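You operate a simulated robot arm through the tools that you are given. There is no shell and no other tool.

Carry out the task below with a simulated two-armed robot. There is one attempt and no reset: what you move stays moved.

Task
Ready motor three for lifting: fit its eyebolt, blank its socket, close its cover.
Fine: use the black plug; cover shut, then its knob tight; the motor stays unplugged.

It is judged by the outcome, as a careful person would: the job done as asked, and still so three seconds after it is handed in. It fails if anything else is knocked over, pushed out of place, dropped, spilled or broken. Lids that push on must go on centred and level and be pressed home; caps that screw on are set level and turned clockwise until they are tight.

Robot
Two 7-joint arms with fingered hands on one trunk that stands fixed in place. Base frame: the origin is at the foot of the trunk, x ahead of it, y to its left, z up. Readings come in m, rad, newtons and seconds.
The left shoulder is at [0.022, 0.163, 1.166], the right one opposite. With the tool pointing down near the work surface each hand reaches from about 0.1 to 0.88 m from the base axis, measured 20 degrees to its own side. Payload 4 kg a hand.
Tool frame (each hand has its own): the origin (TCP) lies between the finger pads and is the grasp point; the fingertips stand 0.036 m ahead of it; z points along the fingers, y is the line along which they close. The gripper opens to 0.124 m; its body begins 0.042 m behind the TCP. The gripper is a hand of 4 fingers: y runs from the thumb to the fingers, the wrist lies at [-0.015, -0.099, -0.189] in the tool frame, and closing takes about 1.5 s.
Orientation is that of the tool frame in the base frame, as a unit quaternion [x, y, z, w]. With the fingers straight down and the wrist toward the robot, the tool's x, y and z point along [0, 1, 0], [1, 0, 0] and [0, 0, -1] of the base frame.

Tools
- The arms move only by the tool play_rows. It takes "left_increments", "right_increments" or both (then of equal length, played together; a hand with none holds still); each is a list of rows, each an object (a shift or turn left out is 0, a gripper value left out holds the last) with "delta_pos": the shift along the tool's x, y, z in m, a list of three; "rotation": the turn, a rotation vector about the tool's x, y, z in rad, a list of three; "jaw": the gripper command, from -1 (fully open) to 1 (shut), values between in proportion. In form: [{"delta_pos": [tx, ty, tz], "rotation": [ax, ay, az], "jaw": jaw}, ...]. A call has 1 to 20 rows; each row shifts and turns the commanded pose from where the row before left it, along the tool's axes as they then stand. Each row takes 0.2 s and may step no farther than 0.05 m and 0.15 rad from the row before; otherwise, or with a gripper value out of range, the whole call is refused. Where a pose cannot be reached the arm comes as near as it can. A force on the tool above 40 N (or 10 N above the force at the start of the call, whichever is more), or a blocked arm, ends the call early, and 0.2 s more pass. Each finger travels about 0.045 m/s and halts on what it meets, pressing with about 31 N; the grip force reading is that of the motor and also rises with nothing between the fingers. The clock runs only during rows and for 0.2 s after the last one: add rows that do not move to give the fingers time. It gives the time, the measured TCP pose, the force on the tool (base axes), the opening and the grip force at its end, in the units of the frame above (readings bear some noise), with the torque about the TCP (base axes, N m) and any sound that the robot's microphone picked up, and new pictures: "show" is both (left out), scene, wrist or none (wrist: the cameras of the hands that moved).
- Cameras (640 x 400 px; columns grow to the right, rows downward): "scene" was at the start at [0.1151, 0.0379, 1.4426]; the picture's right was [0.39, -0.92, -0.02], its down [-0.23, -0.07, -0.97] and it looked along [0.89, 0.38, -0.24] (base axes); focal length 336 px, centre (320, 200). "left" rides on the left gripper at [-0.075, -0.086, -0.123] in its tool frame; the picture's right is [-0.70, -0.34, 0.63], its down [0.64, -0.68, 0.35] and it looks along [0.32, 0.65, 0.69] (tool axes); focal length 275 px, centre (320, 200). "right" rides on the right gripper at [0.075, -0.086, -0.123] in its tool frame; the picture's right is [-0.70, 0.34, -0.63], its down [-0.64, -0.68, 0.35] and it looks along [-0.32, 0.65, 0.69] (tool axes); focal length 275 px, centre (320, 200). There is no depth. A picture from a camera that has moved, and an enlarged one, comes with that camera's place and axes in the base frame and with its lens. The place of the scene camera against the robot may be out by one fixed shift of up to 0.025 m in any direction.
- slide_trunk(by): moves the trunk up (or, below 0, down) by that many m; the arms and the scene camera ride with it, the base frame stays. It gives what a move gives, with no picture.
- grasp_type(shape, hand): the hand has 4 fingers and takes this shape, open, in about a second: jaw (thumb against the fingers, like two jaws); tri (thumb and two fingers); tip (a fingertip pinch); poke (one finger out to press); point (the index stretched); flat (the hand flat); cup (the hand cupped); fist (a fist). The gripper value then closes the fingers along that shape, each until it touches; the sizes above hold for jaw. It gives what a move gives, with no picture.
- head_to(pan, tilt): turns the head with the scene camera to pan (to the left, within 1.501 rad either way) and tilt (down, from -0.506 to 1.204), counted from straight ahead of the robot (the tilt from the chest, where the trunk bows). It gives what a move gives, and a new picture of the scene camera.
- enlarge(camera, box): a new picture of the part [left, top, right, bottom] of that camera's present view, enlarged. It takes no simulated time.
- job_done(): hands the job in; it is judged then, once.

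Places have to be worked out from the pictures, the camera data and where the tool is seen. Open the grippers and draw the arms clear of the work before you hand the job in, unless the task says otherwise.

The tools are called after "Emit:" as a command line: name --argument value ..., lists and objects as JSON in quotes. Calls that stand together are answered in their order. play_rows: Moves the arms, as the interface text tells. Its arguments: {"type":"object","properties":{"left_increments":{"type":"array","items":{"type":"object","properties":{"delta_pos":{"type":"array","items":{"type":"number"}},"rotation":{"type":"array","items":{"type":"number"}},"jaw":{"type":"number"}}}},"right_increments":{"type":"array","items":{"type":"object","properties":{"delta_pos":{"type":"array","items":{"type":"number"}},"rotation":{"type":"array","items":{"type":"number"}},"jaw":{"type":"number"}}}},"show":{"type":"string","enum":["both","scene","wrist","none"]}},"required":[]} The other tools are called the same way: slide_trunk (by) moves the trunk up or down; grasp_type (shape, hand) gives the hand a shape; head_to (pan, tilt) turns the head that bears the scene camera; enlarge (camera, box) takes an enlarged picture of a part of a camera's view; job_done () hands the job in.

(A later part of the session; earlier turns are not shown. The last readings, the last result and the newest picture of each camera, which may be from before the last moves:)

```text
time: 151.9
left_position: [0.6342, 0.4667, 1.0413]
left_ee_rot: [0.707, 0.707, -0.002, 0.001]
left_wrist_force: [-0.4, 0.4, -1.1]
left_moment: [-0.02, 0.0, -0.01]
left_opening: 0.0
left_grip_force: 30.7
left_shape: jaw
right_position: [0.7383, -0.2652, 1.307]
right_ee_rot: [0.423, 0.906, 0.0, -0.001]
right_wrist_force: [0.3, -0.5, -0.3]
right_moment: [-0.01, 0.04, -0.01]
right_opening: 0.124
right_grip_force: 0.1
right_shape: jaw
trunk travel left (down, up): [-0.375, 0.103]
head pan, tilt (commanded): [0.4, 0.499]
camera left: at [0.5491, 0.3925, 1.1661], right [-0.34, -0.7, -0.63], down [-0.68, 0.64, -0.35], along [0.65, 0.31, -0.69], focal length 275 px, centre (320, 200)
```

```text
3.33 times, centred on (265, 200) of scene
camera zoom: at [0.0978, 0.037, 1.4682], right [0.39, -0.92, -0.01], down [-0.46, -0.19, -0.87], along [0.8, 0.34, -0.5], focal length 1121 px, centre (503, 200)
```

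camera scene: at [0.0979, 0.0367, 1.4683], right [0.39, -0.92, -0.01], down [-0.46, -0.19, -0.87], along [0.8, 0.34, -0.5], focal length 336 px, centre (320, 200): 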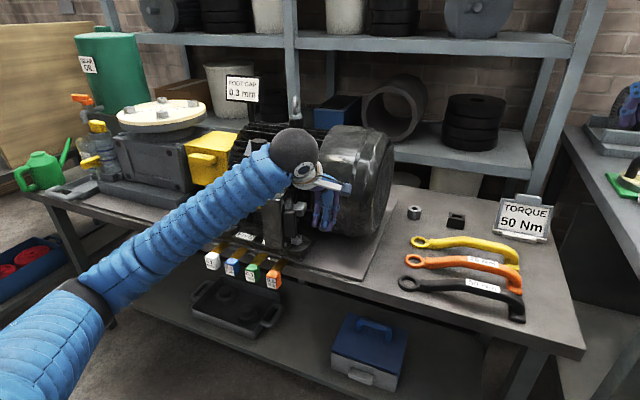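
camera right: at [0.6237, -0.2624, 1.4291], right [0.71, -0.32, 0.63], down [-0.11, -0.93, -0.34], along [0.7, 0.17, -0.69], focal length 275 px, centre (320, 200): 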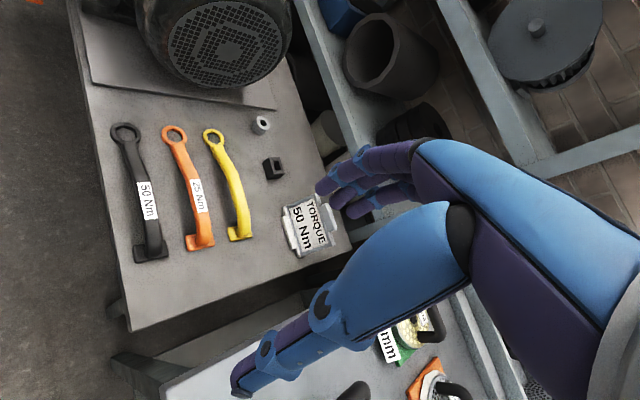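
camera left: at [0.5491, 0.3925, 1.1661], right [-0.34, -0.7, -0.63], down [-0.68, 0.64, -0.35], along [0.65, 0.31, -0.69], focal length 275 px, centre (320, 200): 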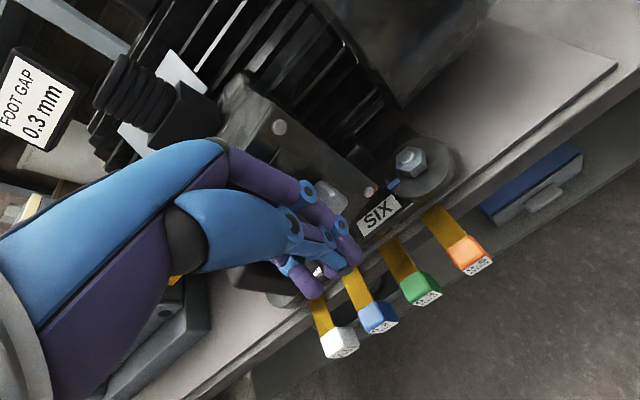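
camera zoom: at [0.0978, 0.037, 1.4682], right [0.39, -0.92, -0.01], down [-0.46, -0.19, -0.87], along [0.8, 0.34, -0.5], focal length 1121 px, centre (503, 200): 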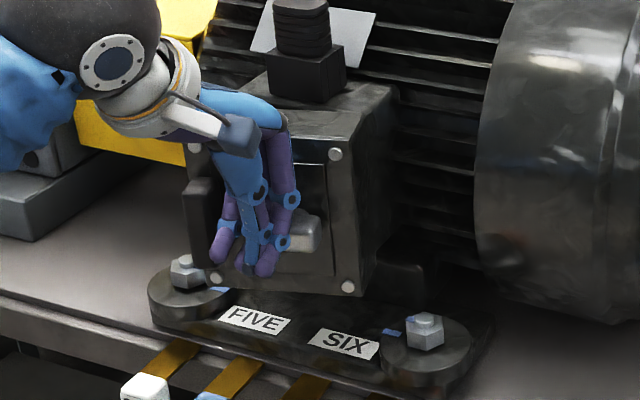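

The cover is almost shut. Now I push +x gently against it, watching the force.

Emit:
play_rows --left_increments '[{"delta_pos": [0.004, 0.006, 0]}, {"delta_pos": [0.002, 0.006, 0]}, {"delta_pos": [0, 0.006, 0]}, {"delta_pos": [0, 0.006, 0]}, {}]' --show "none"

Emit:
enlarge --camera "scene" --box '[210, 150, 310, 240]'

Emit:
enlarge --camera "left" --box '[180, 60, 420, 320]'

```text
time: 153.1
left_position: [0.657, 0.4738, 1.0436]
left_ee_rot: [0.707, 0.707, -0.002, 0.001]
left_wrist_force: [-17.7, 0.6, 6.3]
left_moment: [0.05, 0.21, 0.14]
left_opening: 0.0
left_grip_force: 30.9
left_shape: jaw
right_position: [0.7358, -0.2645, 1.3082]
right_ee_rot: [0.423, 0.906, 0.0, 0.001]
right_wrist_force: [0.0, -0.9, -1.0]
right_moment: [-0.03, 0.01, 0.0]
right_opening: 0.1239
right_grip_force: 0.0
right_shape: jaw
trunk travel left (down, up): [-0.375, 0.103]
head pan, tilt (commanded): [0.4, 0.499]
```

```text
4.44 times, centred on (260, 195) of scene
camera zoom: at [0.0955, 0.037, 1.4684], right [0.39, -0.92, -0.01], down [-0.46, -0.19, -0.87], along [0.8, 0.34, -0.5], focal length 1494 px, centre (587, 222)
```

zoom: 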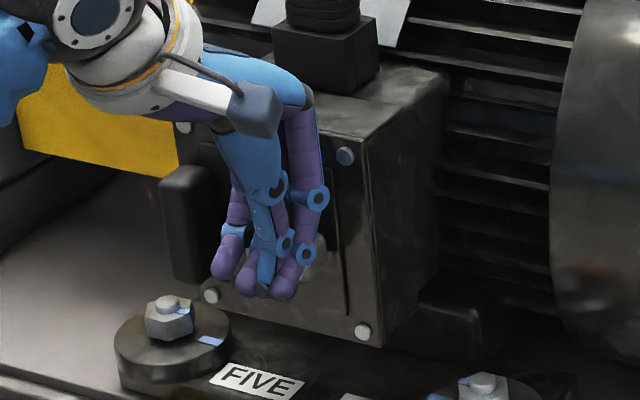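

```text
1.54 times, centred on (300, 190) of left
camera zoom: at [0.571, 0.3988, 1.1678], right [-0.34, -0.7, -0.63], down [-0.68, 0.64, -0.35], along [0.65, 0.31, -0.69], focal length 424 px, centre (351, 215)
```

zoom: 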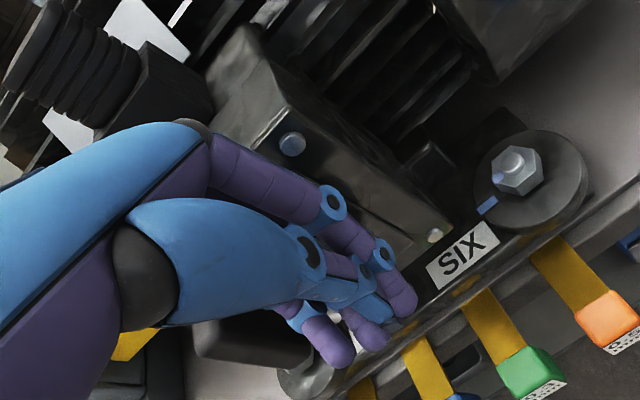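

Fx = −18 N: the cover is against the box. I back off in −x and view whether it stays shut.

Emit:
play_rows --left_increments '[{"delta_pos": [0, -0.02, 0]}, {"delta_pos": [0, -0.04, 0]}, {"delta_pos": [0, -0.04, -0.01]}, {"delta_pos": [0.02, -0.02, -0.03]}, {"delta_pos": [0.04, 0, -0.02]}, {"delta_pos": [0.045, 0, 0]}, {"delta_pos": [0.045, 0, 0]}, {}]' --show "both"

Emit:
enlarge --camera "scene" --box '[210, 130, 310, 230]'

```text
time: 154.9
left_position: [0.5402, 0.623, 1.1005]
left_ee_rot: [0.707, 0.707, -0.001, 0.001]
left_wrist_force: [0.2, 0.4, -0.3]
left_moment: [0.0, 0.03, 0.01]
left_opening: 0.0002
left_grip_force: 31.1
left_shape: jaw
right_position: [0.7376, -0.2656, 1.3073]
right_ee_rot: [0.423, 0.906, -0.001, -0.001]
right_wrist_force: [-0.1, 0.7, 0.8]
right_moment: [0.02, 0.0, -0.01]
right_opening: 0.1239
right_grip_force: 0.0
right_shape: jaw
trunk travel left (down, up): [-0.375, 0.103]
head pan, tilt (commanded): [0.4, 0.499]
camera scene: at [0.0977, 0.0367, 1.4682], right [0.39, -0.92, -0.01], down [-0.46, -0.19, -0.87], along [0.8, 0.34, -0.5], focal length 336 px, centre (320, 200)
camera left: at [0.4557, 0.5486, 1.2251], right [-0.34, -0.7, -0.63], down [-0.68, 0.64, -0.35], along [0.65, 0.31, -0.69], focal length 275 px, centre (320, 200)
```

scene: 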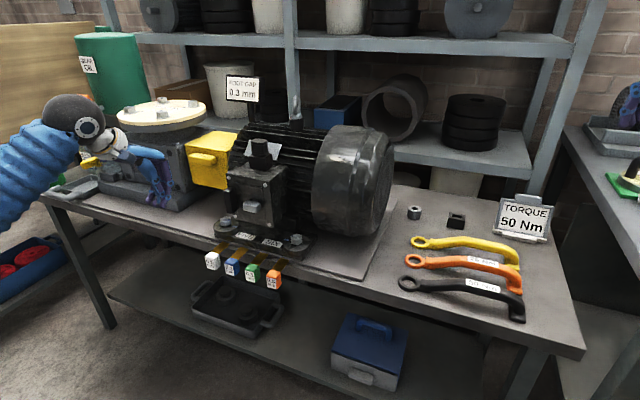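
left: 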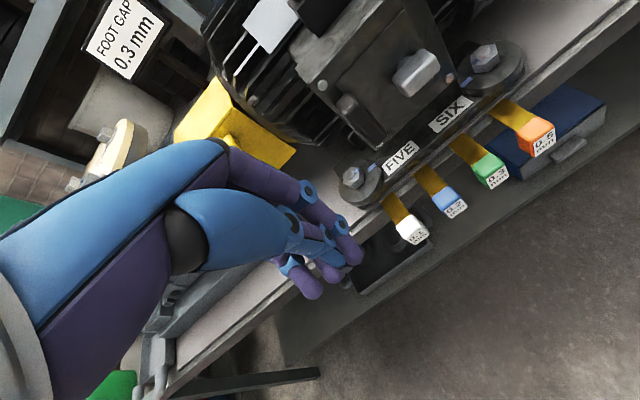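

```text
4.00 times, centred on (260, 180) of scene
camera zoom: at [0.0977, 0.0367, 1.4682], right [0.39, -0.92, -0.01], down [-0.46, -0.19, -0.87], along [0.8, 0.34, -0.5], focal length 1345 px, centre (560, 280)
```

zoom: 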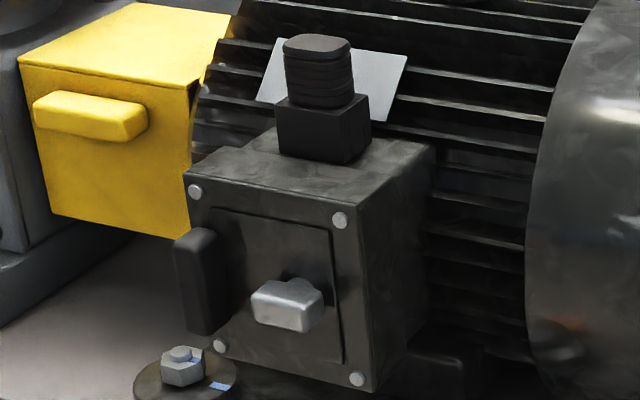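

The cover is shut flush. The knob is a bar, now horizontal, at about (0.692, 0.486, 1.016), axis along x. I'll back the left hand off, open it partway and pitch it to point straight forward.

Emit:
play_rows --left_increments '[{"delta_pos": [-0.02, -0.03, -0.01], "jaw": 0.2}, {"delta_pos": [-0.02, -0.03, -0.01]}, {"rotation": [-0.143, 0, 0]}, {"rotation": [-0.143, 0, 0]}, {"rotation": [-0.143, 0, 0]}, {"rotation": [-0.143, 0, 0]}, {"rotation": [-0.143, 0, 0]}, {"rotation": [-0.143, 0, 0]}, {"rotation": [-0.143, 0, 0]}, {"rotation": [-0.143, 0, 0]}, {"rotation": [-0.143, 0, 0]}, {"rotation": [-0.143, 0, 0]}, {"rotation": [-0.141, 0, 0]}, {}]' --show "both"

```text
time: 157.9
left_position: [0.4797, 0.584, 1.122]
left_ee_rot: [0.5, 0.501, 0.499, 0.501]
left_wrist_force: [0.0, -0.1, -0.3]
left_moment: [0.01, 0.01, 0.03]
left_opening: 0.0494
left_grip_force: 0.0
left_shape: jaw
right_position: [0.7394, -0.2642, 1.3074]
right_ee_rot: [0.423, 0.906, -0.001, -0.001]
right_wrist_force: [0.6, -0.7, 0.2]
right_moment: [-0.01, 0.03, 0.01]
right_opening: 0.1236
right_grip_force: 0.1
right_shape: jaw
trunk travel left (down, up): [-0.375, 0.103]
head pan, tilt (commanded): [0.4, 0.499]
camera scene: at [0.0978, 0.0369, 1.4682], right [0.39, -0.92, -0.01], down [-0.46, -0.19, -0.87], along [0.8, 0.34, -0.5], focal length 336 px, centre (320, 200)
camera left: at [0.3582, 0.5087, 1.0377], right [0.63, -0.7, -0.33], down [0.35, 0.64, -0.68], along [0.69, 0.32, 0.65], focal length 275 px, centre (320, 200)
```

scene: 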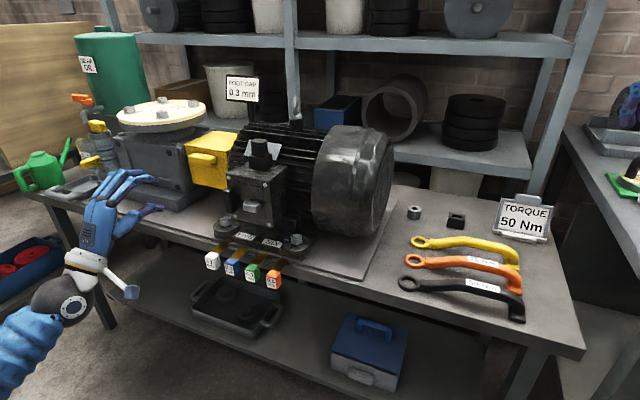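
left: 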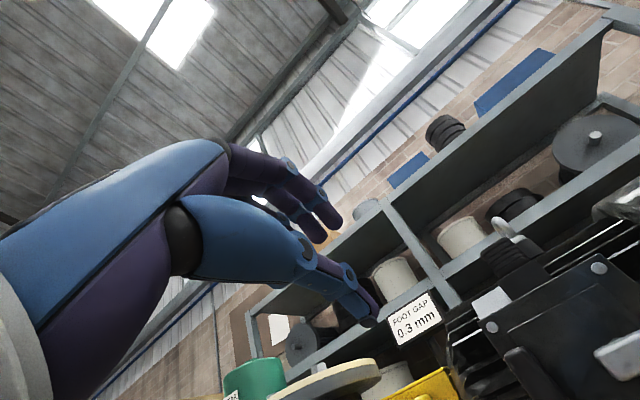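

The left hand now points straight forward. I move to a pre-grasp in front of the knob at (0.615, 0.487, 1.016) and look.

Emit:
play_rows --left_increments '[{"delta_pos": [-0.0194, -0.0212, 0.005]}, {"delta_pos": [-0.0194, -0.0212, 0.015]}, {"delta_pos": [-0.0194, -0.0212, 0.025]}, {"delta_pos": [-0.0194, -0.0212, 0.03]}, {"delta_pos": [-0.0194, -0.0212, 0.03]}, {"delta_pos": [0, 0, 0.03]}, {}]' --show "both"

Emit:
enlarge --camera "left" --box '[260, 130, 520, 380]'

Emit:
enlarge --camera "scene" --box '[200, 150, 310, 250]'

```text
time: 159.5
left_position: [0.6127, 0.4864, 1.017]
left_ee_rot: [0.499, 0.501, 0.498, 0.502]
left_wrist_force: [-0.6, 0.1, 0.6]
left_moment: [0.0, 0.05, -0.02]
left_opening: 0.0497
left_grip_force: 0.0
left_shape: jaw
right_position: [0.7368, -0.266, 1.3077]
right_ee_rot: [0.422, 0.906, -0.001, 0.001]
right_wrist_force: [0.0, -0.1, 0.8]
right_moment: [0.01, -0.05, 0.0]
right_opening: 0.1237
right_grip_force: 0.1
right_shape: jaw
trunk travel left (down, up): [-0.375, 0.103]
head pan, tilt (commanded): [0.4, 0.499]
camera scene: at [0.0971, 0.037, 1.4683], right [0.39, -0.92, -0.01], down [-0.46, -0.19, -0.87], along [0.8, 0.34, -0.5], focal length 336 px, centre (320, 200)
camera left: at [0.4907, 0.412, 0.9322], right [0.63, -0.7, -0.33], down [0.35, 0.64, -0.68], along [0.69, 0.32, 0.65], focal length 275 px, centre (320, 200)
```

scene: 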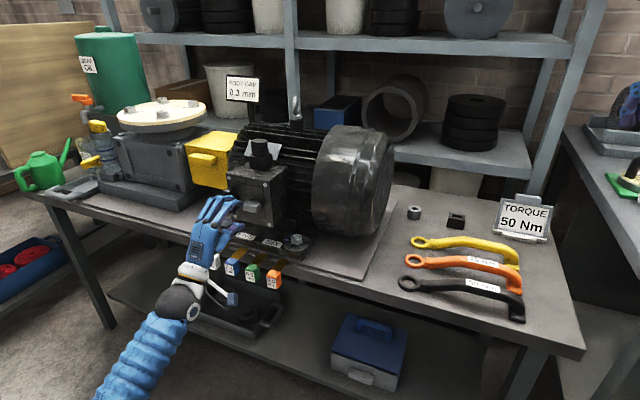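
left: 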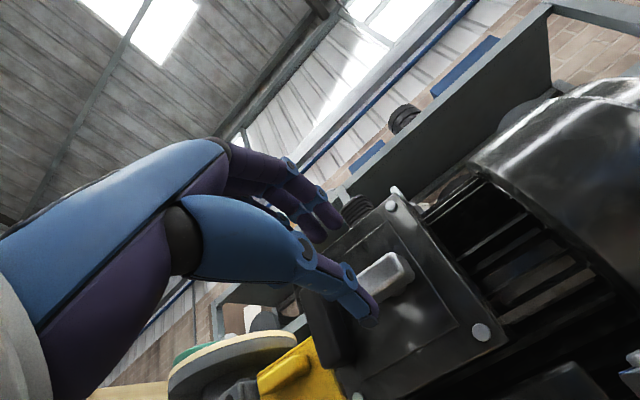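

```text
1.60 times, centred on (390, 255) of left
camera zoom: at [0.4907, 0.412, 0.9322], right [0.63, -0.7, -0.33], down [0.35, 0.64, -0.68], along [0.69, 0.32, 0.65], focal length 440 px, centre (208, 112)
```

zoom: 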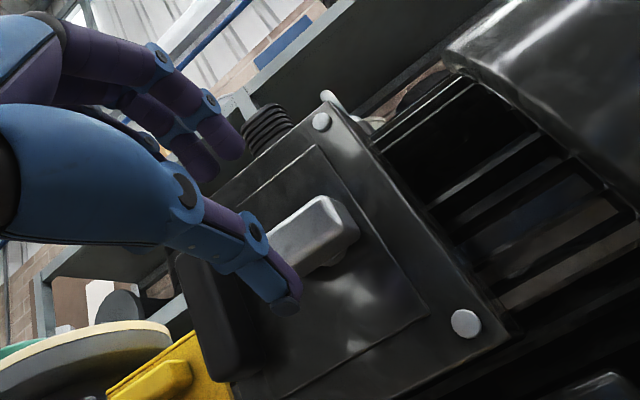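

```text
4.00 times, centred on (255, 200) of scene
camera zoom: at [0.0971, 0.037, 1.4683], right [0.39, -0.92, -0.01], down [-0.46, -0.19, -0.87], along [0.8, 0.34, -0.5], focal length 1345 px, centre (580, 200)
```

zoom: 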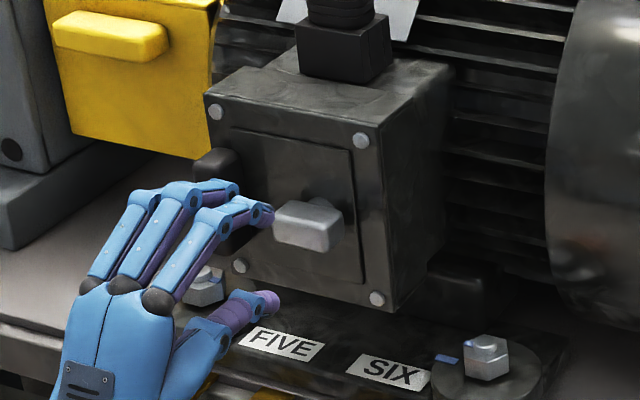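

The hand is lined up: bar between fingers (above) and thumb (below) once I move forward. I advance 4 cm, watching for contact.

Emit:
play_rows --left_increments '[{"delta_pos": [0, 0, 0.012]}, {"delta_pos": [0, 0, 0.012]}, {"delta_pos": [0, 0, 0.01]}, {"delta_pos": [0, 0, 0.008]}, {}]' --show "wrist"

Emit:
enlarge --camera "left" --box '[260, 130, 460, 330]'

Emit:
enlarge --camera "scene" --box '[200, 150, 310, 250]'

```text
time: 160.7
left_position: [0.6568, 0.4874, 1.0152]
left_ee_rot: [0.5, 0.5, 0.499, 0.501]
left_wrist_force: [-0.4, -0.4, -0.1]
left_moment: [-0.06, -0.03, 0.01]
left_opening: 0.0494
left_grip_force: 0.1
left_shape: jaw
right_position: [0.7373, -0.2641, 1.3078]
right_ee_rot: [0.423, 0.906, 0.0, -0.001]
right_wrist_force: [-0.5, -0.1, 0.6]
right_moment: [-0.01, -0.02, -0.03]
right_opening: 0.1241
right_grip_force: 0.1
right_shape: jaw
trunk travel left (down, up): [-0.375, 0.103]
head pan, tilt (commanded): [0.4, 0.499]
camera left: at [0.5333, 0.4118, 0.9316], right [0.63, -0.7, -0.33], down [0.35, 0.64, -0.68], along [0.69, 0.32, 0.65], focal length 275 px, centre (320, 200)
```

left: 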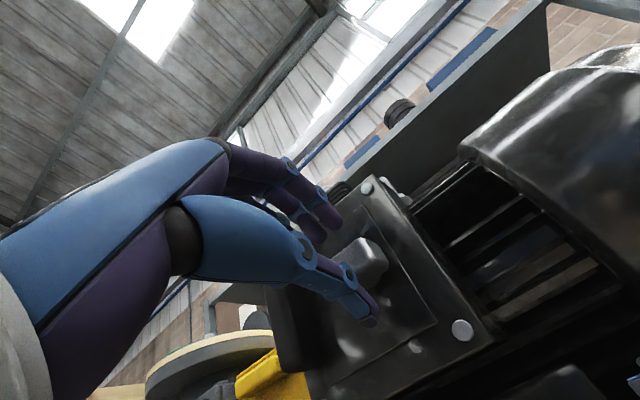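

```text
2.00 times, centred on (360, 230) of left
camera zoom: at [0.5333, 0.4118, 0.9316], right [0.63, -0.7, -0.33], down [0.35, 0.64, -0.68], along [0.69, 0.32, 0.65], focal length 551 px, centre (240, 140)
```

zoom: 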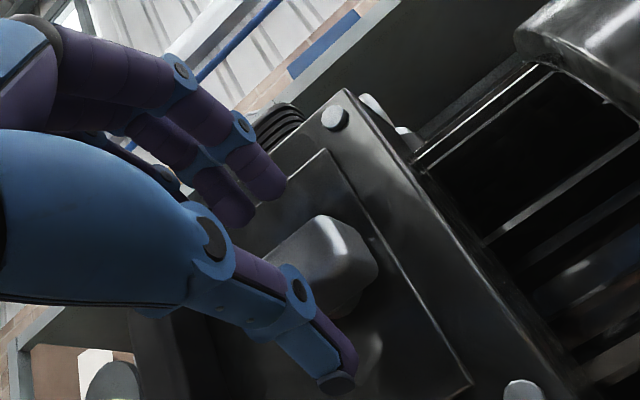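

```text
4.00 times, centred on (255, 200) of scene
camera zoom: at [0.0977, 0.0371, 1.4682], right [0.39, -0.92, -0.01], down [-0.46, -0.19, -0.87], along [0.8, 0.34, -0.5], focal length 1345 px, centre (580, 200)
```

zoom: 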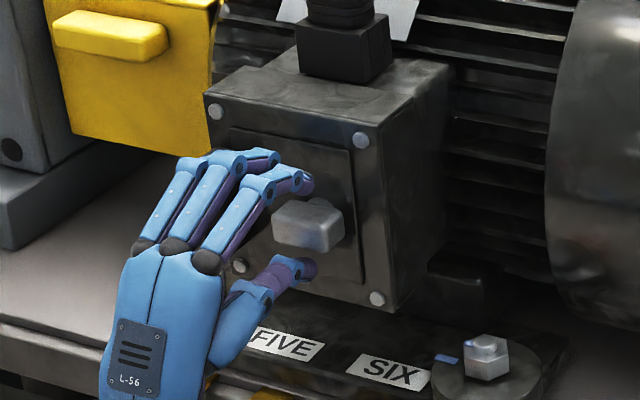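

Fingers and thumb straddle the bar; it lies ~4 mm to the right and ~4 cm ahead of the TCP. I shift −4 mm in y and advance another 1.8 cm.

Emit:
play_rows --left_increments '[{"delta_pos": [-0.004, 0, 0.006]}, {"delta_pos": [0, 0, 0.006]}, {"delta_pos": [0, 0, 0.006]}, {}]' --show "none"

Emit:
enlarge --camera "left" --box '[260, 130, 460, 330]'

Emit:
enlarge --camera "scene" --box '[220, 160, 300, 235]'

```text
time: 161.7
left_position: [0.6733, 0.4823, 1.0143]
left_ee_rot: [0.5, 0.501, 0.498, 0.501]
left_wrist_force: [-1.6, 0.4, -3.6]
left_moment: [0.02, 0.06, 0.01]
left_opening: 0.0518
left_grip_force: 0.1
left_shape: jaw
right_position: [0.7371, -0.2649, 1.3073]
right_ee_rot: [0.423, 0.906, -0.001, 0.001]
right_wrist_force: [0.6, -0.4, 0.5]
right_moment: [0.02, -0.01, -0.03]
right_opening: 0.124
right_grip_force: 0.1
right_shape: jaw
trunk travel left (down, up): [-0.375, 0.103]
head pan, tilt (commanded): [0.4, 0.499]
```

```text
2.00 times, centred on (360, 230) of left
camera zoom: at [0.5514, 0.4064, 0.9307], right [0.63, -0.7, -0.33], down [0.35, 0.64, -0.69], along [0.69, 0.32, 0.65], focal length 551 px, centre (240, 140)
```

zoom: 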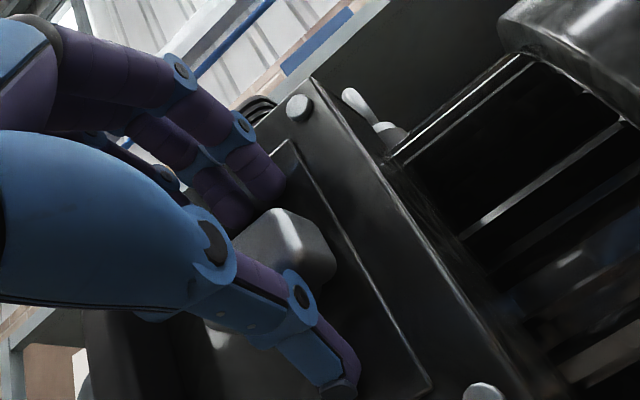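

```text
5.33 times, centred on (260, 198) of scene
camera zoom: at [0.0975, 0.0374, 1.4682], right [0.39, -0.92, -0.01], down [-0.46, -0.19, -0.87], along [0.8, 0.34, -0.5], focal length 1793 px, centre (640, 213)
```

zoom: 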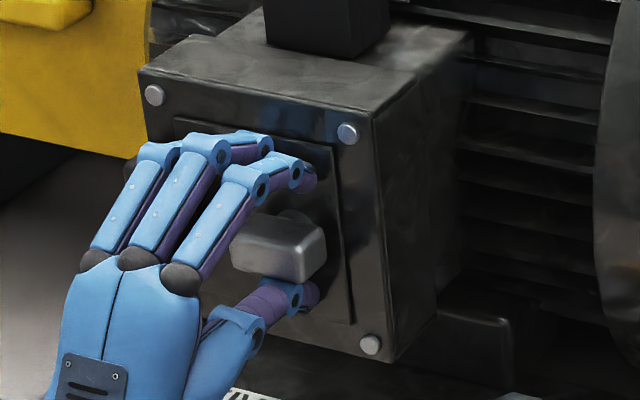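

The bar sits between fingers and thumb. I close on it.

Emit:
play_rows --left_increments '[{"jaw": 0.5}, {"jaw": 0.8}, {"jaw": 1}, {"jaw": 1}, {"jaw": 1}, {"jaw": 1}]' --show "none"

Emit:
enlarge --camera "scene" --box '[220, 160, 300, 235]'

Emit:
enlarge --camera "left" --box '[260, 130, 460, 330]'

```text
time: 163.1
left_position: [0.6734, 0.4816, 1.0152]
left_ee_rot: [0.5, 0.5, 0.499, 0.501]
left_wrist_force: [-2.8, 0.1, -1.3]
left_moment: [0.15, -0.59, 0.02]
left_opening: 0.0322
left_grip_force: 30.9
left_shape: jaw
right_position: [0.738, -0.2643, 1.3072]
right_ee_rot: [0.422, 0.907, -0.001, -0.001]
right_wrist_force: [-0.3, 0.0, 0.0]
right_moment: [0.0, -0.01, -0.01]
right_opening: 0.124
right_grip_force: 0.1
right_shape: jaw
trunk travel left (down, up): [-0.375, 0.103]
head pan, tilt (commanded): [0.4, 0.499]
```

```text
5.33 times, centred on (260, 198) of scene
camera zoom: at [0.0976, 0.0372, 1.4682], right [0.39, -0.92, -0.01], down [-0.46, -0.19, -0.87], along [0.8, 0.34, -0.5], focal length 1793 px, centre (640, 213)
```

zoom: 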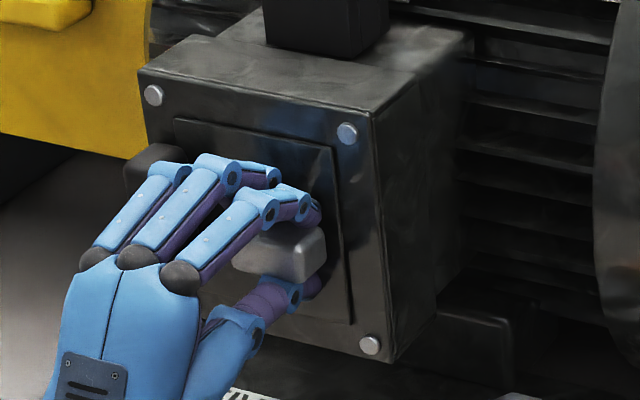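

```text
2.00 times, centred on (360, 230) of left
camera zoom: at [0.5515, 0.4063, 0.9312], right [0.63, -0.7, -0.33], down [0.35, 0.64, -0.68], along [0.69, 0.32, 0.65], focal length 551 px, centre (240, 140)
```

zoom: 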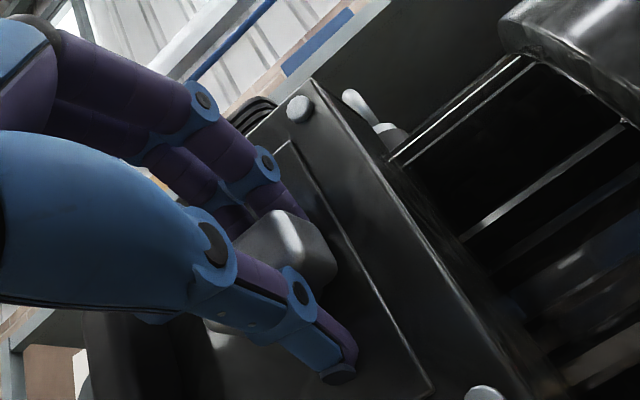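

Gripped (opening 32 mm). Now I turn clockwise as seen from the robot (positive about tool z), a bit at a time.

Emit:
play_rows --left_increments '[{"rotation": [0, 0, 0.08]}, {"rotation": [0, 0, 0.08]}, {"rotation": [0, 0, 0.08]}, {"rotation": [0, 0, 0.08]}, {}]' --show "none"

Emit:
enlarge --camera "scene" --box '[220, 160, 300, 235]'

```text
time: 164.3
left_position: [0.674, 0.4806, 1.0159]
left_ee_rot: [0.572, 0.416, 0.573, 0.415]
left_wrist_force: [-7.1, 2.6, -2.3]
left_moment: [-0.12, -0.5, -0.08]
left_opening: 0.032
left_grip_force: 30.8
left_shape: jaw
right_position: [0.7385, -0.2654, 1.3071]
right_ee_rot: [0.422, 0.907, -0.001, 0.0]
right_wrist_force: [-0.6, 0.4, -0.1]
right_moment: [-0.02, -0.02, -0.01]
right_opening: 0.1241
right_grip_force: 0.0
right_shape: jaw
trunk travel left (down, up): [-0.375, 0.103]
head pan, tilt (commanded): [0.4, 0.499]
```

```text
5.33 times, centred on (260, 198) of scene
camera zoom: at [0.0974, 0.0374, 1.4682], right [0.39, -0.92, -0.01], down [-0.46, -0.19, -0.87], along [0.8, 0.34, -0.5], focal length 1793 px, centre (640, 213)
```

zoom: 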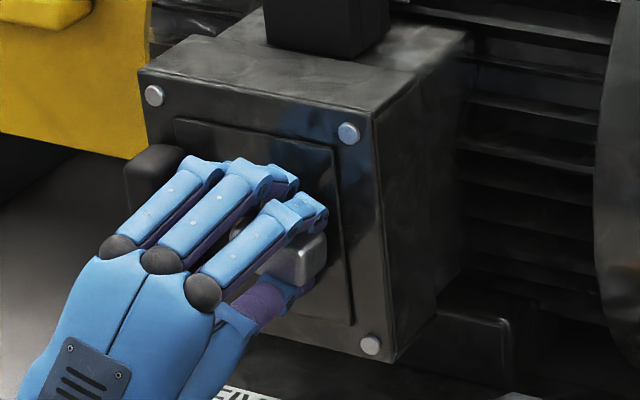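

The knob turns with low torque. I continue clockwise.

Emit:
play_rows --left_increments '[{"rotation": [0, 0, 0.1]}, {"rotation": [0, 0, 0.1]}, {"rotation": [0, 0, 0.1]}, {"rotation": [0, 0, 0.1]}, {"rotation": [0, 0, 0.1]}, {}]' --show "none"

Emit:
enlarge --camera "scene" --box '[220, 160, 300, 235]'

```text
time: 165.7
left_position: [0.6747, 0.4821, 1.0153]
left_ee_rot: [0.658, 0.26, 0.656, 0.261]
left_wrist_force: [-12.5, -3.0, -13.0]
left_moment: [-0.21, -0.1, -0.51]
left_opening: 0.032
left_grip_force: 30.8
left_shape: jaw
right_position: [0.7376, -0.2648, 1.3069]
right_ee_rot: [0.423, 0.906, -0.001, 0.0]
right_wrist_force: [0.3, 0.6, 0.0]
right_moment: [0.01, -0.01, -0.03]
right_opening: 0.124
right_grip_force: 0.0
right_shape: jaw
trunk travel left (down, up): [-0.375, 0.103]
head pan, tilt (commanded): [0.4, 0.499]
```

```text
5.33 times, centred on (260, 198) of scene
camera zoom: at [0.0975, 0.0374, 1.4681], right [0.39, -0.92, -0.01], down [-0.46, -0.19, -0.87], along [0.8, 0.34, -0.5], focal length 1793 px, centre (640, 213)
```

zoom: 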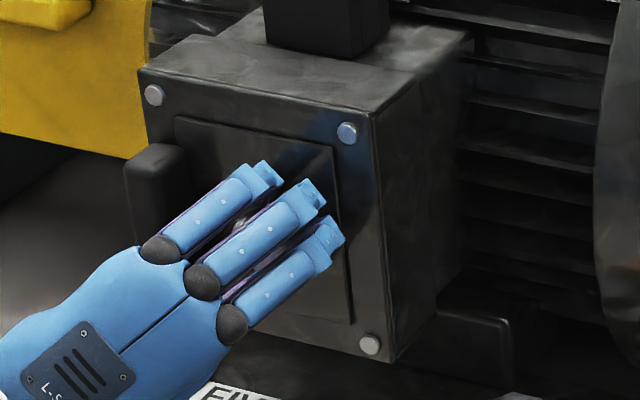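

Some side load (Fx −12, Fz −13 N) built up from slight off-centre. I relieve it by 3 mm in those directions and continue turning.

Emit:
play_rows --left_increments '[{"delta_pos": [-0.0022, -0.002, -0.003]}, {"rotation": [0, 0, 0.1]}, {"rotation": [0, 0, 0.1]}, {"rotation": [0, 0, 0.1]}, {"rotation": [0, 0, 0.1]}, {}]' --show "none"

Emit:
enlarge --camera "scene" --box '[220, 160, 300, 235]'

Emit:
enlarge --camera "left" --box '[230, 130, 460, 350]'

```text
time: 167.1
left_position: [0.6722, 0.4809, 1.0134]
left_ee_rot: [0.697, 0.124, 0.695, 0.125]
left_wrist_force: [3.3, -10.0, -2.6]
left_moment: [-0.22, -0.28, -0.71]
left_opening: 0.0287
left_grip_force: 30.7
left_shape: jaw
right_position: [0.7382, -0.2653, 1.3059]
right_ee_rot: [0.422, 0.906, 0.0, 0.0]
right_wrist_force: [0.4, -0.1, 0.2]
right_moment: [0.01, 0.01, 0.01]
right_opening: 0.1238
right_grip_force: 0.0
right_shape: jaw
trunk travel left (down, up): [-0.375, 0.103]
head pan, tilt (commanded): [0.4, 0.499]
```

```text
5.33 times, centred on (260, 198) of scene
camera zoom: at [0.0981, 0.0364, 1.4682], right [0.39, -0.92, -0.01], down [-0.46, -0.19, -0.87], along [0.8, 0.34, -0.5], focal length 1793 px, centre (640, 213)
```

zoom: 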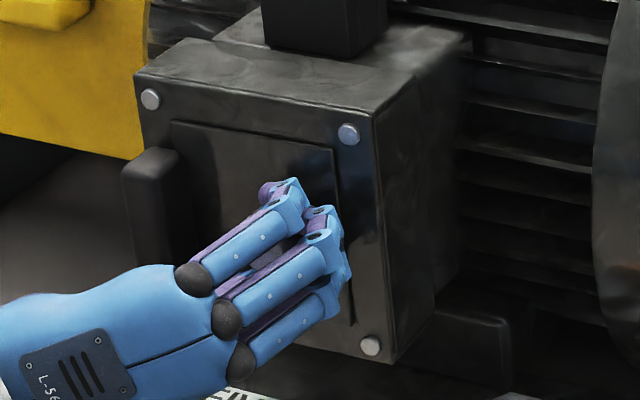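

```text
1.82 times, centred on (345, 240) of left
camera zoom: at [0.5495, 0.5359, 0.9148], right [0.63, 0.07, -0.77], down [0.35, 0.86, 0.37], along [0.69, -0.5, 0.52], focal length 500 px, centre (274, 127)
```

zoom: 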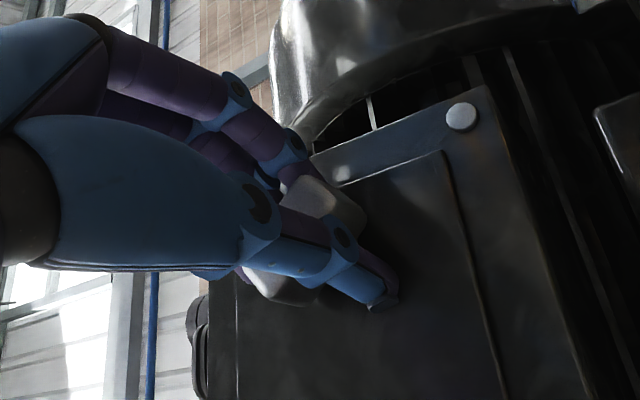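

Turned ~70° so far with low torque. I relieve the sideways load (−2 mm in y) and continue to about 90–95°.

Emit:
play_rows --left_increments '[{"delta_pos": [-0.0007, 0.0019, 0]}, {"rotation": [0, 0, 0.1]}, {"rotation": [0, 0, 0.1]}, {"rotation": [0, 0, 0.1]}, {"rotation": [0, 0, 0.1]}, {}]' --show "none"

Emit:
enlarge --camera "scene" --box '[220, 160, 300, 235]'

Emit:
enlarge --camera "left" --box '[230, 130, 460, 350]'

```text
time: 168.5
left_position: [0.6715, 0.4802, 1.0125]
left_ee_rot: [0.708, -0.016, 0.706, -0.016]
left_wrist_force: [-7.4, -0.4, -7.8]
left_moment: [-0.29, 0.24, -0.43]
left_opening: 0.029
left_grip_force: 30.6
left_shape: jaw
right_position: [0.7389, -0.2628, 1.3081]
right_ee_rot: [0.423, 0.906, 0.0, 0.0]
right_wrist_force: [0.1, -0.7, -0.4]
right_moment: [0.0, 0.0, 0.01]
right_opening: 0.1239
right_grip_force: 0.0
right_shape: jaw
trunk travel left (down, up): [-0.375, 0.103]
head pan, tilt (commanded): [0.4, 0.499]
```

```text
5.33 times, centred on (260, 198) of scene
camera zoom: at [0.0977, 0.0377, 1.4681], right [0.39, -0.92, -0.01], down [-0.46, -0.19, -0.87], along [0.8, 0.34, -0.5], focal length 1793 px, centre (640, 213)
```

zoom: 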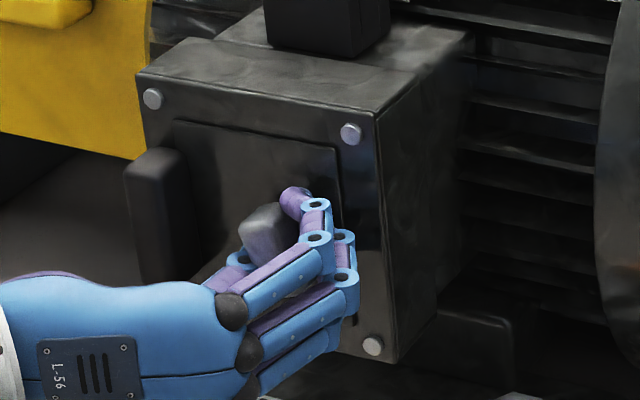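

```text
1.82 times, centred on (345, 240) of left
camera zoom: at [0.5495, 0.5693, 0.9435], right [0.63, 0.37, -0.68], down [0.35, 0.65, 0.67], along [0.69, -0.66, 0.28], focal length 500 px, centre (274, 127)
```

zoom: 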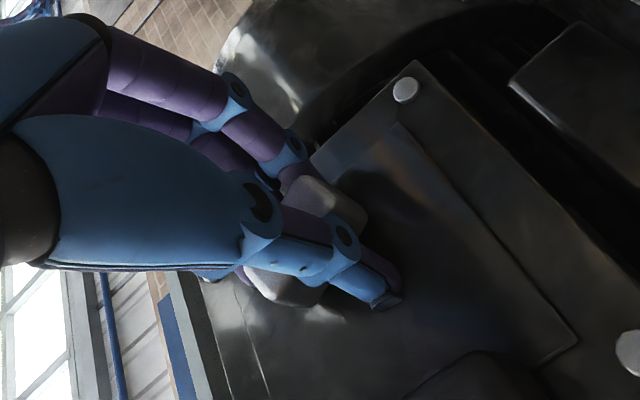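

Turned ~93°; the bar is now vertical and still turns easily. I keep turning clockwise as far as the wrist allows.

Emit:
play_rows --left_increments '[{"delta_pos": [-0.0015, 0, -0.001]}, {"rotation": [0, 0, 0.1]}, {"rotation": [0, 0, 0.1]}, {"rotation": [0, 0, 0.1]}, {"rotation": [0, 0, 0.1]}, {}]' --show "none"

Emit:
enlarge --camera "scene" --box '[210, 160, 300, 240]'

```text
time: 170.0
left_position: [0.6684, 0.4782, 0.9977]
left_ee_rot: [0.699, -0.158, 0.681, -0.151]
left_wrist_force: [8.9, 0.5, -26.6]
left_moment: [-0.08, 0.65, 0.05]
left_opening: 0.0119
left_grip_force: 30.6
left_shape: jaw
right_position: [0.741, -0.265, 1.3071]
right_ee_rot: [0.423, 0.906, 0.0, -0.001]
right_wrist_force: [0.5, 0.4, -0.2]
right_moment: [0.04, -0.01, 0.02]
right_opening: 0.1238
right_grip_force: 0.0
right_shape: jaw
trunk travel left (down, up): [-0.375, 0.103]
head pan, tilt (commanded): [0.4, 0.499]
stopped in row 6 (left hand): the force on the tool passed its limit at 48 N (the readings are from after the stop); the commanded pose is now the measured one
```

```text
5.00 times, centred on (255, 200) of scene
camera zoom: at [0.0998, 0.0374, 1.4677], right [0.39, -0.92, -0.01], down [-0.47, -0.19, -0.86], along [0.79, 0.34, -0.5], focal length 1681 px, centre (645, 200)
```

zoom: 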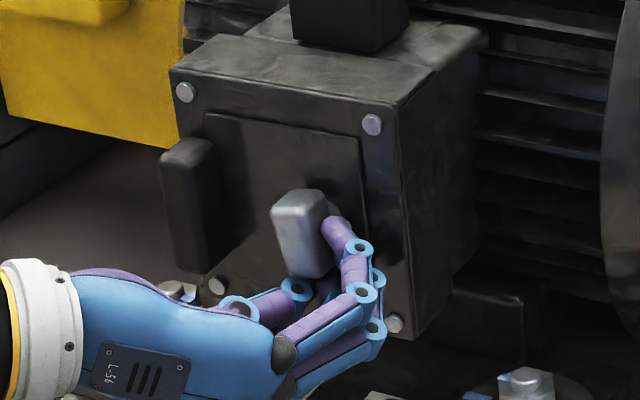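

The grip slipped off the bar when I pushed past vertical (force spike 48 N), suggesting the knob hit its stop near vertical. I open, back off, and inspect.

Emit:
play_rows --left_increments '[{"jaw": 0.6}, {"jaw": 0.3}, {}, {}, {"delta_pos": [0, 0, -0.02]}, {"delta_pos": [0, 0, -0.03]}, {"delta_pos": [0, 0, -0.03]}, {}]' --show "none"

Emit:
enlarge --camera "scene" --box '[210, 150, 310, 240]'

Emit:
enlarge --camera "left" --box '[230, 130, 460, 350]'

```text
time: 171.1
left_position: [0.6644, 0.4777, 0.9982]
left_ee_rot: [0.698, -0.157, 0.682, -0.149]
left_wrist_force: [8.7, -6.5, -32.3]
left_moment: [-0.41, 0.57, -0.28]
left_opening: 0.033
left_grip_force: 0.0
left_shape: jaw
left hand out of reach, approached as far as the arm can: row 5
right_position: [0.7398, -0.2642, 1.3061]
right_ee_rot: [0.422, 0.906, -0.001, 0.0]
right_wrist_force: [0.2, -0.2, -0.5]
right_moment: [0.01, -0.01, 0.0]
right_opening: 0.1238
right_grip_force: 0.0
right_shape: jaw
trunk travel left (down, up): [-0.375, 0.103]
head pan, tilt (commanded): [0.4, 0.499]
stopped in row 5 (left hand): the force on the tool passed its limit at 51 N (the readings are from after the stop); the commanded pose is now the measured one
```

```text
4.44 times, centred on (260, 195) of scene
camera zoom: at [0.1002, 0.038, 1.468], right [0.39, -0.92, -0.01], down [-0.47, -0.19, -0.86], along [0.79, 0.34, -0.5], focal length 1494 px, centre (587, 222)
```

zoom: 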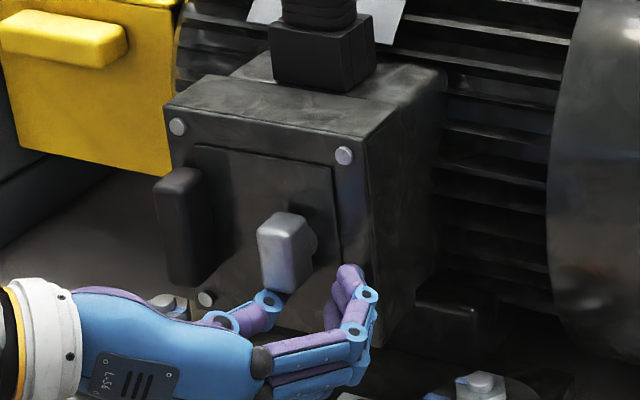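

```text
1.82 times, centred on (345, 240) of left
camera zoom: at [0.5425, 0.5876, 0.9705], right [0.63, 0.6, -0.5], down [0.37, 0.34, 0.86], along [0.69, -0.73, -0.01], focal length 500 px, centre (274, 127)
```

zoom: 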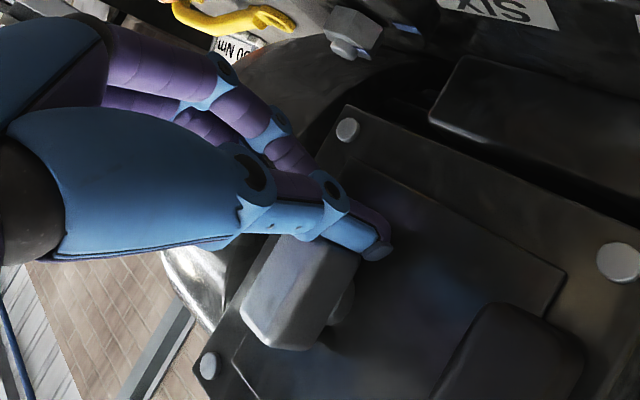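

The hand is jammed under the bar (Fz −32 N) and near a joint limit. I move down 1 cm and roll back slightly to free it, then retreat.

Emit:
play_rows --left_increments '[{"delta_pos": [-0.0045, 0.0021, 0]}, {"delta_pos": [-0.0045, 0.0021, 0]}, {"rotation": [0, 0, -0.08]}, {}]' --show "none"

```text
time: 172.1
left_position: [0.6647, 0.478, 0.9934]
left_ee_rot: [0.702, -0.13, 0.69, -0.124]
left_wrist_force: [2.1, -3.8, -19.4]
left_moment: [-0.3, 0.28, -0.09]
left_opening: 0.0358
left_grip_force: 0.1
left_shape: jaw
right_position: [0.7409, -0.2646, 1.3059]
right_ee_rot: [0.423, 0.906, -0.002, 0.0]
right_wrist_force: [-1.0, 0.1, -0.3]
right_moment: [-0.02, 0.01, -0.04]
right_opening: 0.1237
right_grip_force: 0.1
right_shape: jaw
trunk travel left (down, up): [-0.375, 0.103]
head pan, tilt (commanded): [0.4, 0.499]
```

Load is decreasing. I continue down and then pull straight back.

Emit:
play_rows --left_increments '[{"delta_pos": [-0.0045, 0.0021, 0]}, {"delta_pos": [-0.0045, 0.0021, 0]}, {"delta_pos": [0, 0, -0.015]}, {"delta_pos": [0, 0, -0.02]}, {"delta_pos": [0, 0, -0.03]}, {}]' --show "none"

Emit:
enlarge --camera "scene" --box '[210, 150, 310, 240]'

```text
time: 173.5
left_position: [0.5995, 0.4795, 0.9839]
left_ee_rot: [0.7, -0.129, 0.691, -0.123]
left_wrist_force: [0.6, -0.1, 0.1]
left_moment: [0.01, 0.01, 0.0]
left_opening: 0.0434
left_grip_force: 0.1
left_shape: jaw
right_position: [0.7392, -0.2638, 1.3071]
right_ee_rot: [0.422, 0.906, -0.002, 0.0]
right_wrist_force: [0.0, 0.3, 0.0]
right_moment: [0.0, -0.01, -0.01]
right_opening: 0.1239
right_grip_force: 0.1
right_shape: jaw
trunk travel left (down, up): [-0.375, 0.103]
head pan, tilt (commanded): [0.4, 0.499]
```

```text
4.44 times, centred on (260, 195) of scene
camera zoom: at [0.0986, 0.0385, 1.4678], right [0.39, -0.92, -0.01], down [-0.47, -0.19, -0.87], along [0.8, 0.34, -0.5], focal length 1494 px, centre (587, 222)
```

zoom: 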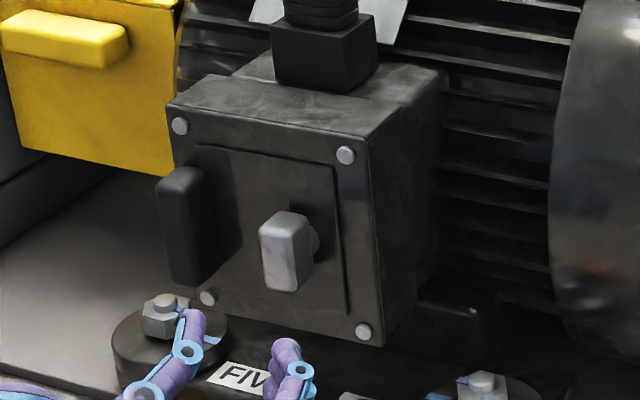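

The knob bar now stands vertical; it may be at its stop, but I need to verify tightness with a well-centred regrasp. I roll to exactly 90°, centre on the bar at (y 0.4835, z 1.0155), still in front of it.

Emit:
play_rows --left_increments '[{"rotation": [0, 0, -0.12], "jaw": 0.1}, {"rotation": [0, 0, -0.12]}, {"rotation": [0, 0, -0.12]}, {"delta_pos": [0.016, -0.002, 0]}, {"delta_pos": [0.016, -0.002, 0]}, {}]' --show "wrist"

Emit:
enlarge --camera "left" --box '[270, 130, 500, 330]'

Emit:
enlarge --camera "scene" --box '[200, 150, 300, 240]'

```text
time: 174.9
left_position: [0.5978, 0.4821, 1.0179]
left_ee_rot: [0.712, -0.001, 0.702, 0.003]
left_wrist_force: [0.1, 0.3, -0.5]
left_moment: [0.0, 0.03, -0.01]
left_opening: 0.0555
left_grip_force: 0.0
left_shape: jaw
right_position: [0.739, -0.2638, 1.308]
right_ee_rot: [0.423, 0.906, -0.001, 0.001]
right_wrist_force: [-0.5, -0.1, 1.5]
right_moment: [-0.01, -0.01, -0.01]
right_opening: 0.1241
right_grip_force: 0.1
right_shape: jaw
trunk travel left (down, up): [-0.375, 0.103]
head pan, tilt (commanded): [0.4, 0.499]
camera left: at [0.4751, 0.5682, 0.9457], right [0.63, 0.33, -0.71], down [0.36, 0.68, 0.64], along [0.69, -0.65, 0.31], focal length 275 px, centre (320, 200)
```

left: 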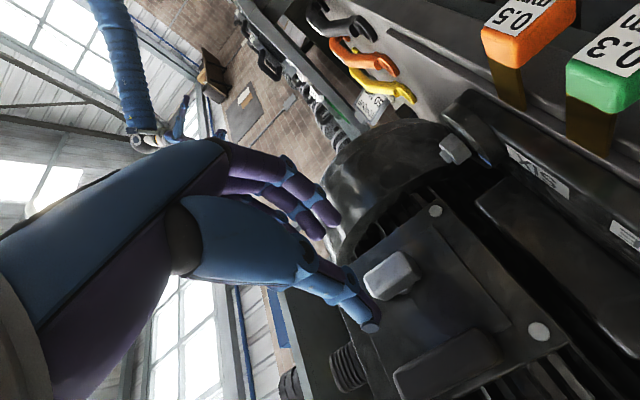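

```text
2.00 times, centred on (385, 230) of left
camera zoom: at [0.4751, 0.5682, 0.9457], right [0.63, 0.33, -0.71], down [0.36, 0.68, 0.64], along [0.69, -0.65, 0.31], focal length 551 px, centre (190, 140)
```

zoom: 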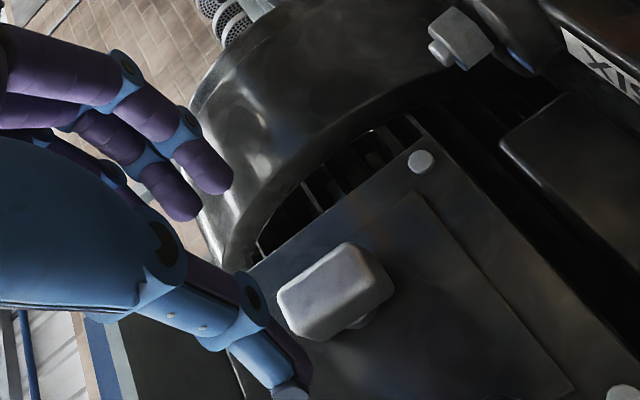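

```text
4.44 times, centred on (250, 195) of scene
camera zoom: at [0.098, 0.0374, 1.4682], right [0.39, -0.92, -0.01], down [-0.46, -0.19, -0.87], along [0.8, 0.34, -0.5], focal length 1494 px, centre (631, 222)
```

zoom: 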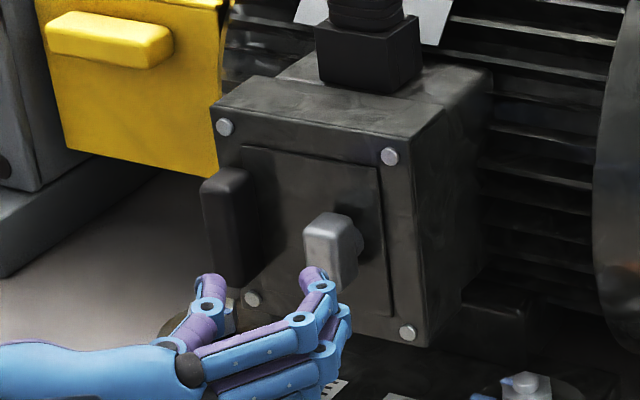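

Well aligned with the vertical bar (thumb left, fingers right). I narrow slightly to stay clear of the cover handle and advance.

Emit:
play_rows --left_increments '[{"delta_pos": [0, 0, 0.015], "jaw": 0.22}, {"delta_pos": [0, 0, 0.015]}, {"delta_pos": [0, -0.001, 0.015]}, {"delta_pos": [0, 0, 0.015]}, {"delta_pos": [0, 0, 0.01]}, {}]' --show "none"

Emit:
enlarge --camera "left" --box '[270, 130, 470, 330]'

Emit:
enlarge --camera "scene" --box '[210, 150, 300, 240]'

```text
time: 176.3
left_position: [0.6688, 0.482, 1.0157]
left_ee_rot: [0.713, -0.002, 0.702, 0.001]
left_wrist_force: [-0.3, 0.7, -0.2]
left_moment: [-0.03, 0.01, -0.01]
left_opening: 0.049
left_grip_force: 0.0
left_shape: jaw
right_position: [0.7374, -0.265, 1.307]
right_ee_rot: [0.423, 0.906, -0.001, 0.0]
right_wrist_force: [0.6, -0.5, -0.2]
right_moment: [0.01, 0.01, 0.0]
right_opening: 0.1239
right_grip_force: 0.2
right_shape: jaw
trunk travel left (down, up): [-0.375, 0.103]
head pan, tilt (commanded): [0.4, 0.499]
```

```text
2.00 times, centred on (370, 230) of left
camera zoom: at [0.5466, 0.5696, 0.9434], right [0.63, 0.33, -0.71], down [0.36, 0.68, 0.64], along [0.69, -0.65, 0.31], focal length 551 px, centre (220, 140)
```

zoom: 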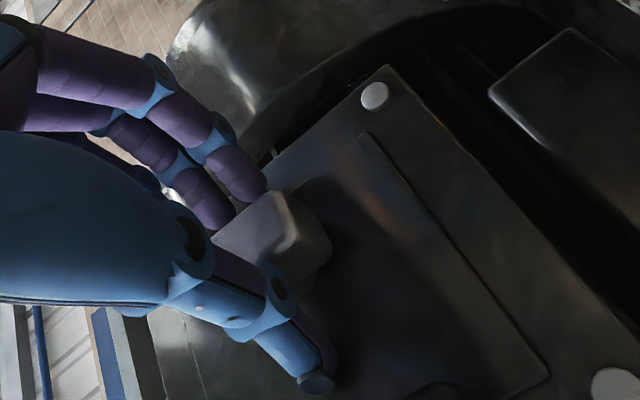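

```text
4.44 times, centred on (255, 195) of scene
camera zoom: at [0.0977, 0.0373, 1.4682], right [0.39, -0.92, -0.01], down [-0.46, -0.19, -0.87], along [0.8, 0.34, -0.5], focal length 1494 px, centre (609, 222)
```

zoom: 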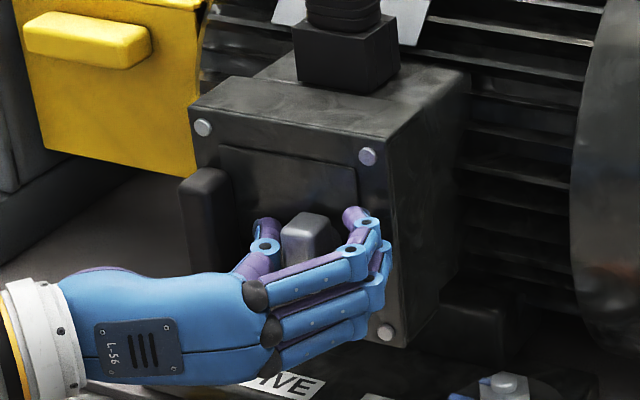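

The bar is centred between thumb and fingers. I close and then turn clockwise in small increments, watching the torque.

Emit:
play_rows --left_increments '[{"jaw": 0.6}, {"jaw": 1}, {"jaw": 1}, {"jaw": 1}, {"jaw": 1}, {}]' --show "none"

Emit:
play_rows --left_increments '[{"rotation": [0, 0, 0.05]}, {"rotation": [0, 0, 0.05]}, {}]' --show "none"

Emit:
enlarge --camera "scene" --box '[210, 150, 300, 240]'

```text
time: 177.7
left_position: [0.6695, 0.483, 1.0153]
left_ee_rot: [0.712, -0.001, 0.703, 0.002]
left_wrist_force: [-3.9, 6.5, 0.9]
left_moment: [0.03, -0.03, -0.45]
left_opening: 0.0297
left_grip_force: 30.8
left_shape: jaw
right_position: [0.738, -0.2644, 1.3069]
right_ee_rot: [0.422, 0.907, -0.001, 0.001]
right_wrist_force: [-0.1, 0.4, 0.3]
right_moment: [0.01, -0.02, 0.0]
right_opening: 0.1237
right_grip_force: 0.1
right_shape: jaw
trunk travel left (down, up): [-0.375, 0.103]
head pan, tilt (commanded): [0.4, 0.499]
```

```text
time: 178.5
left_position: [0.6677, 0.4821, 1.0161]
left_ee_rot: [0.711, -0.037, 0.702, -0.032]
left_wrist_force: [-14.2, -0.1, 0.5]
left_moment: [-0.07, 0.01, -0.46]
left_opening: 0.0276
left_grip_force: 30.5
left_shape: jaw
right_position: [0.7373, -0.2641, 1.3081]
right_ee_rot: [0.423, 0.906, -0.001, 0.0]
right_wrist_force: [-0.7, 1.0, 0.5]
right_moment: [0.05, 0.01, 0.01]
right_opening: 0.1239
right_grip_force: 0.0
right_shape: jaw
trunk travel left (down, up): [-0.375, 0.103]
head pan, tilt (commanded): [0.4, 0.499]
```

```text
4.44 times, centred on (255, 195) of scene
camera zoom: at [0.0963, 0.0374, 1.4683], right [0.39, -0.92, -0.01], down [-0.46, -0.19, -0.87], along [0.8, 0.34, -0.5], focal length 1494 px, centre (609, 222)
```

zoom: 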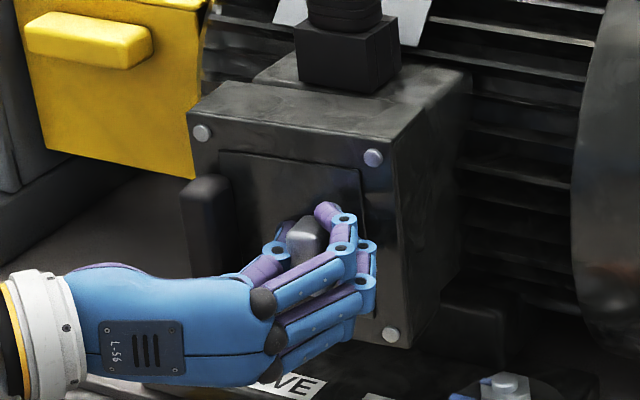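

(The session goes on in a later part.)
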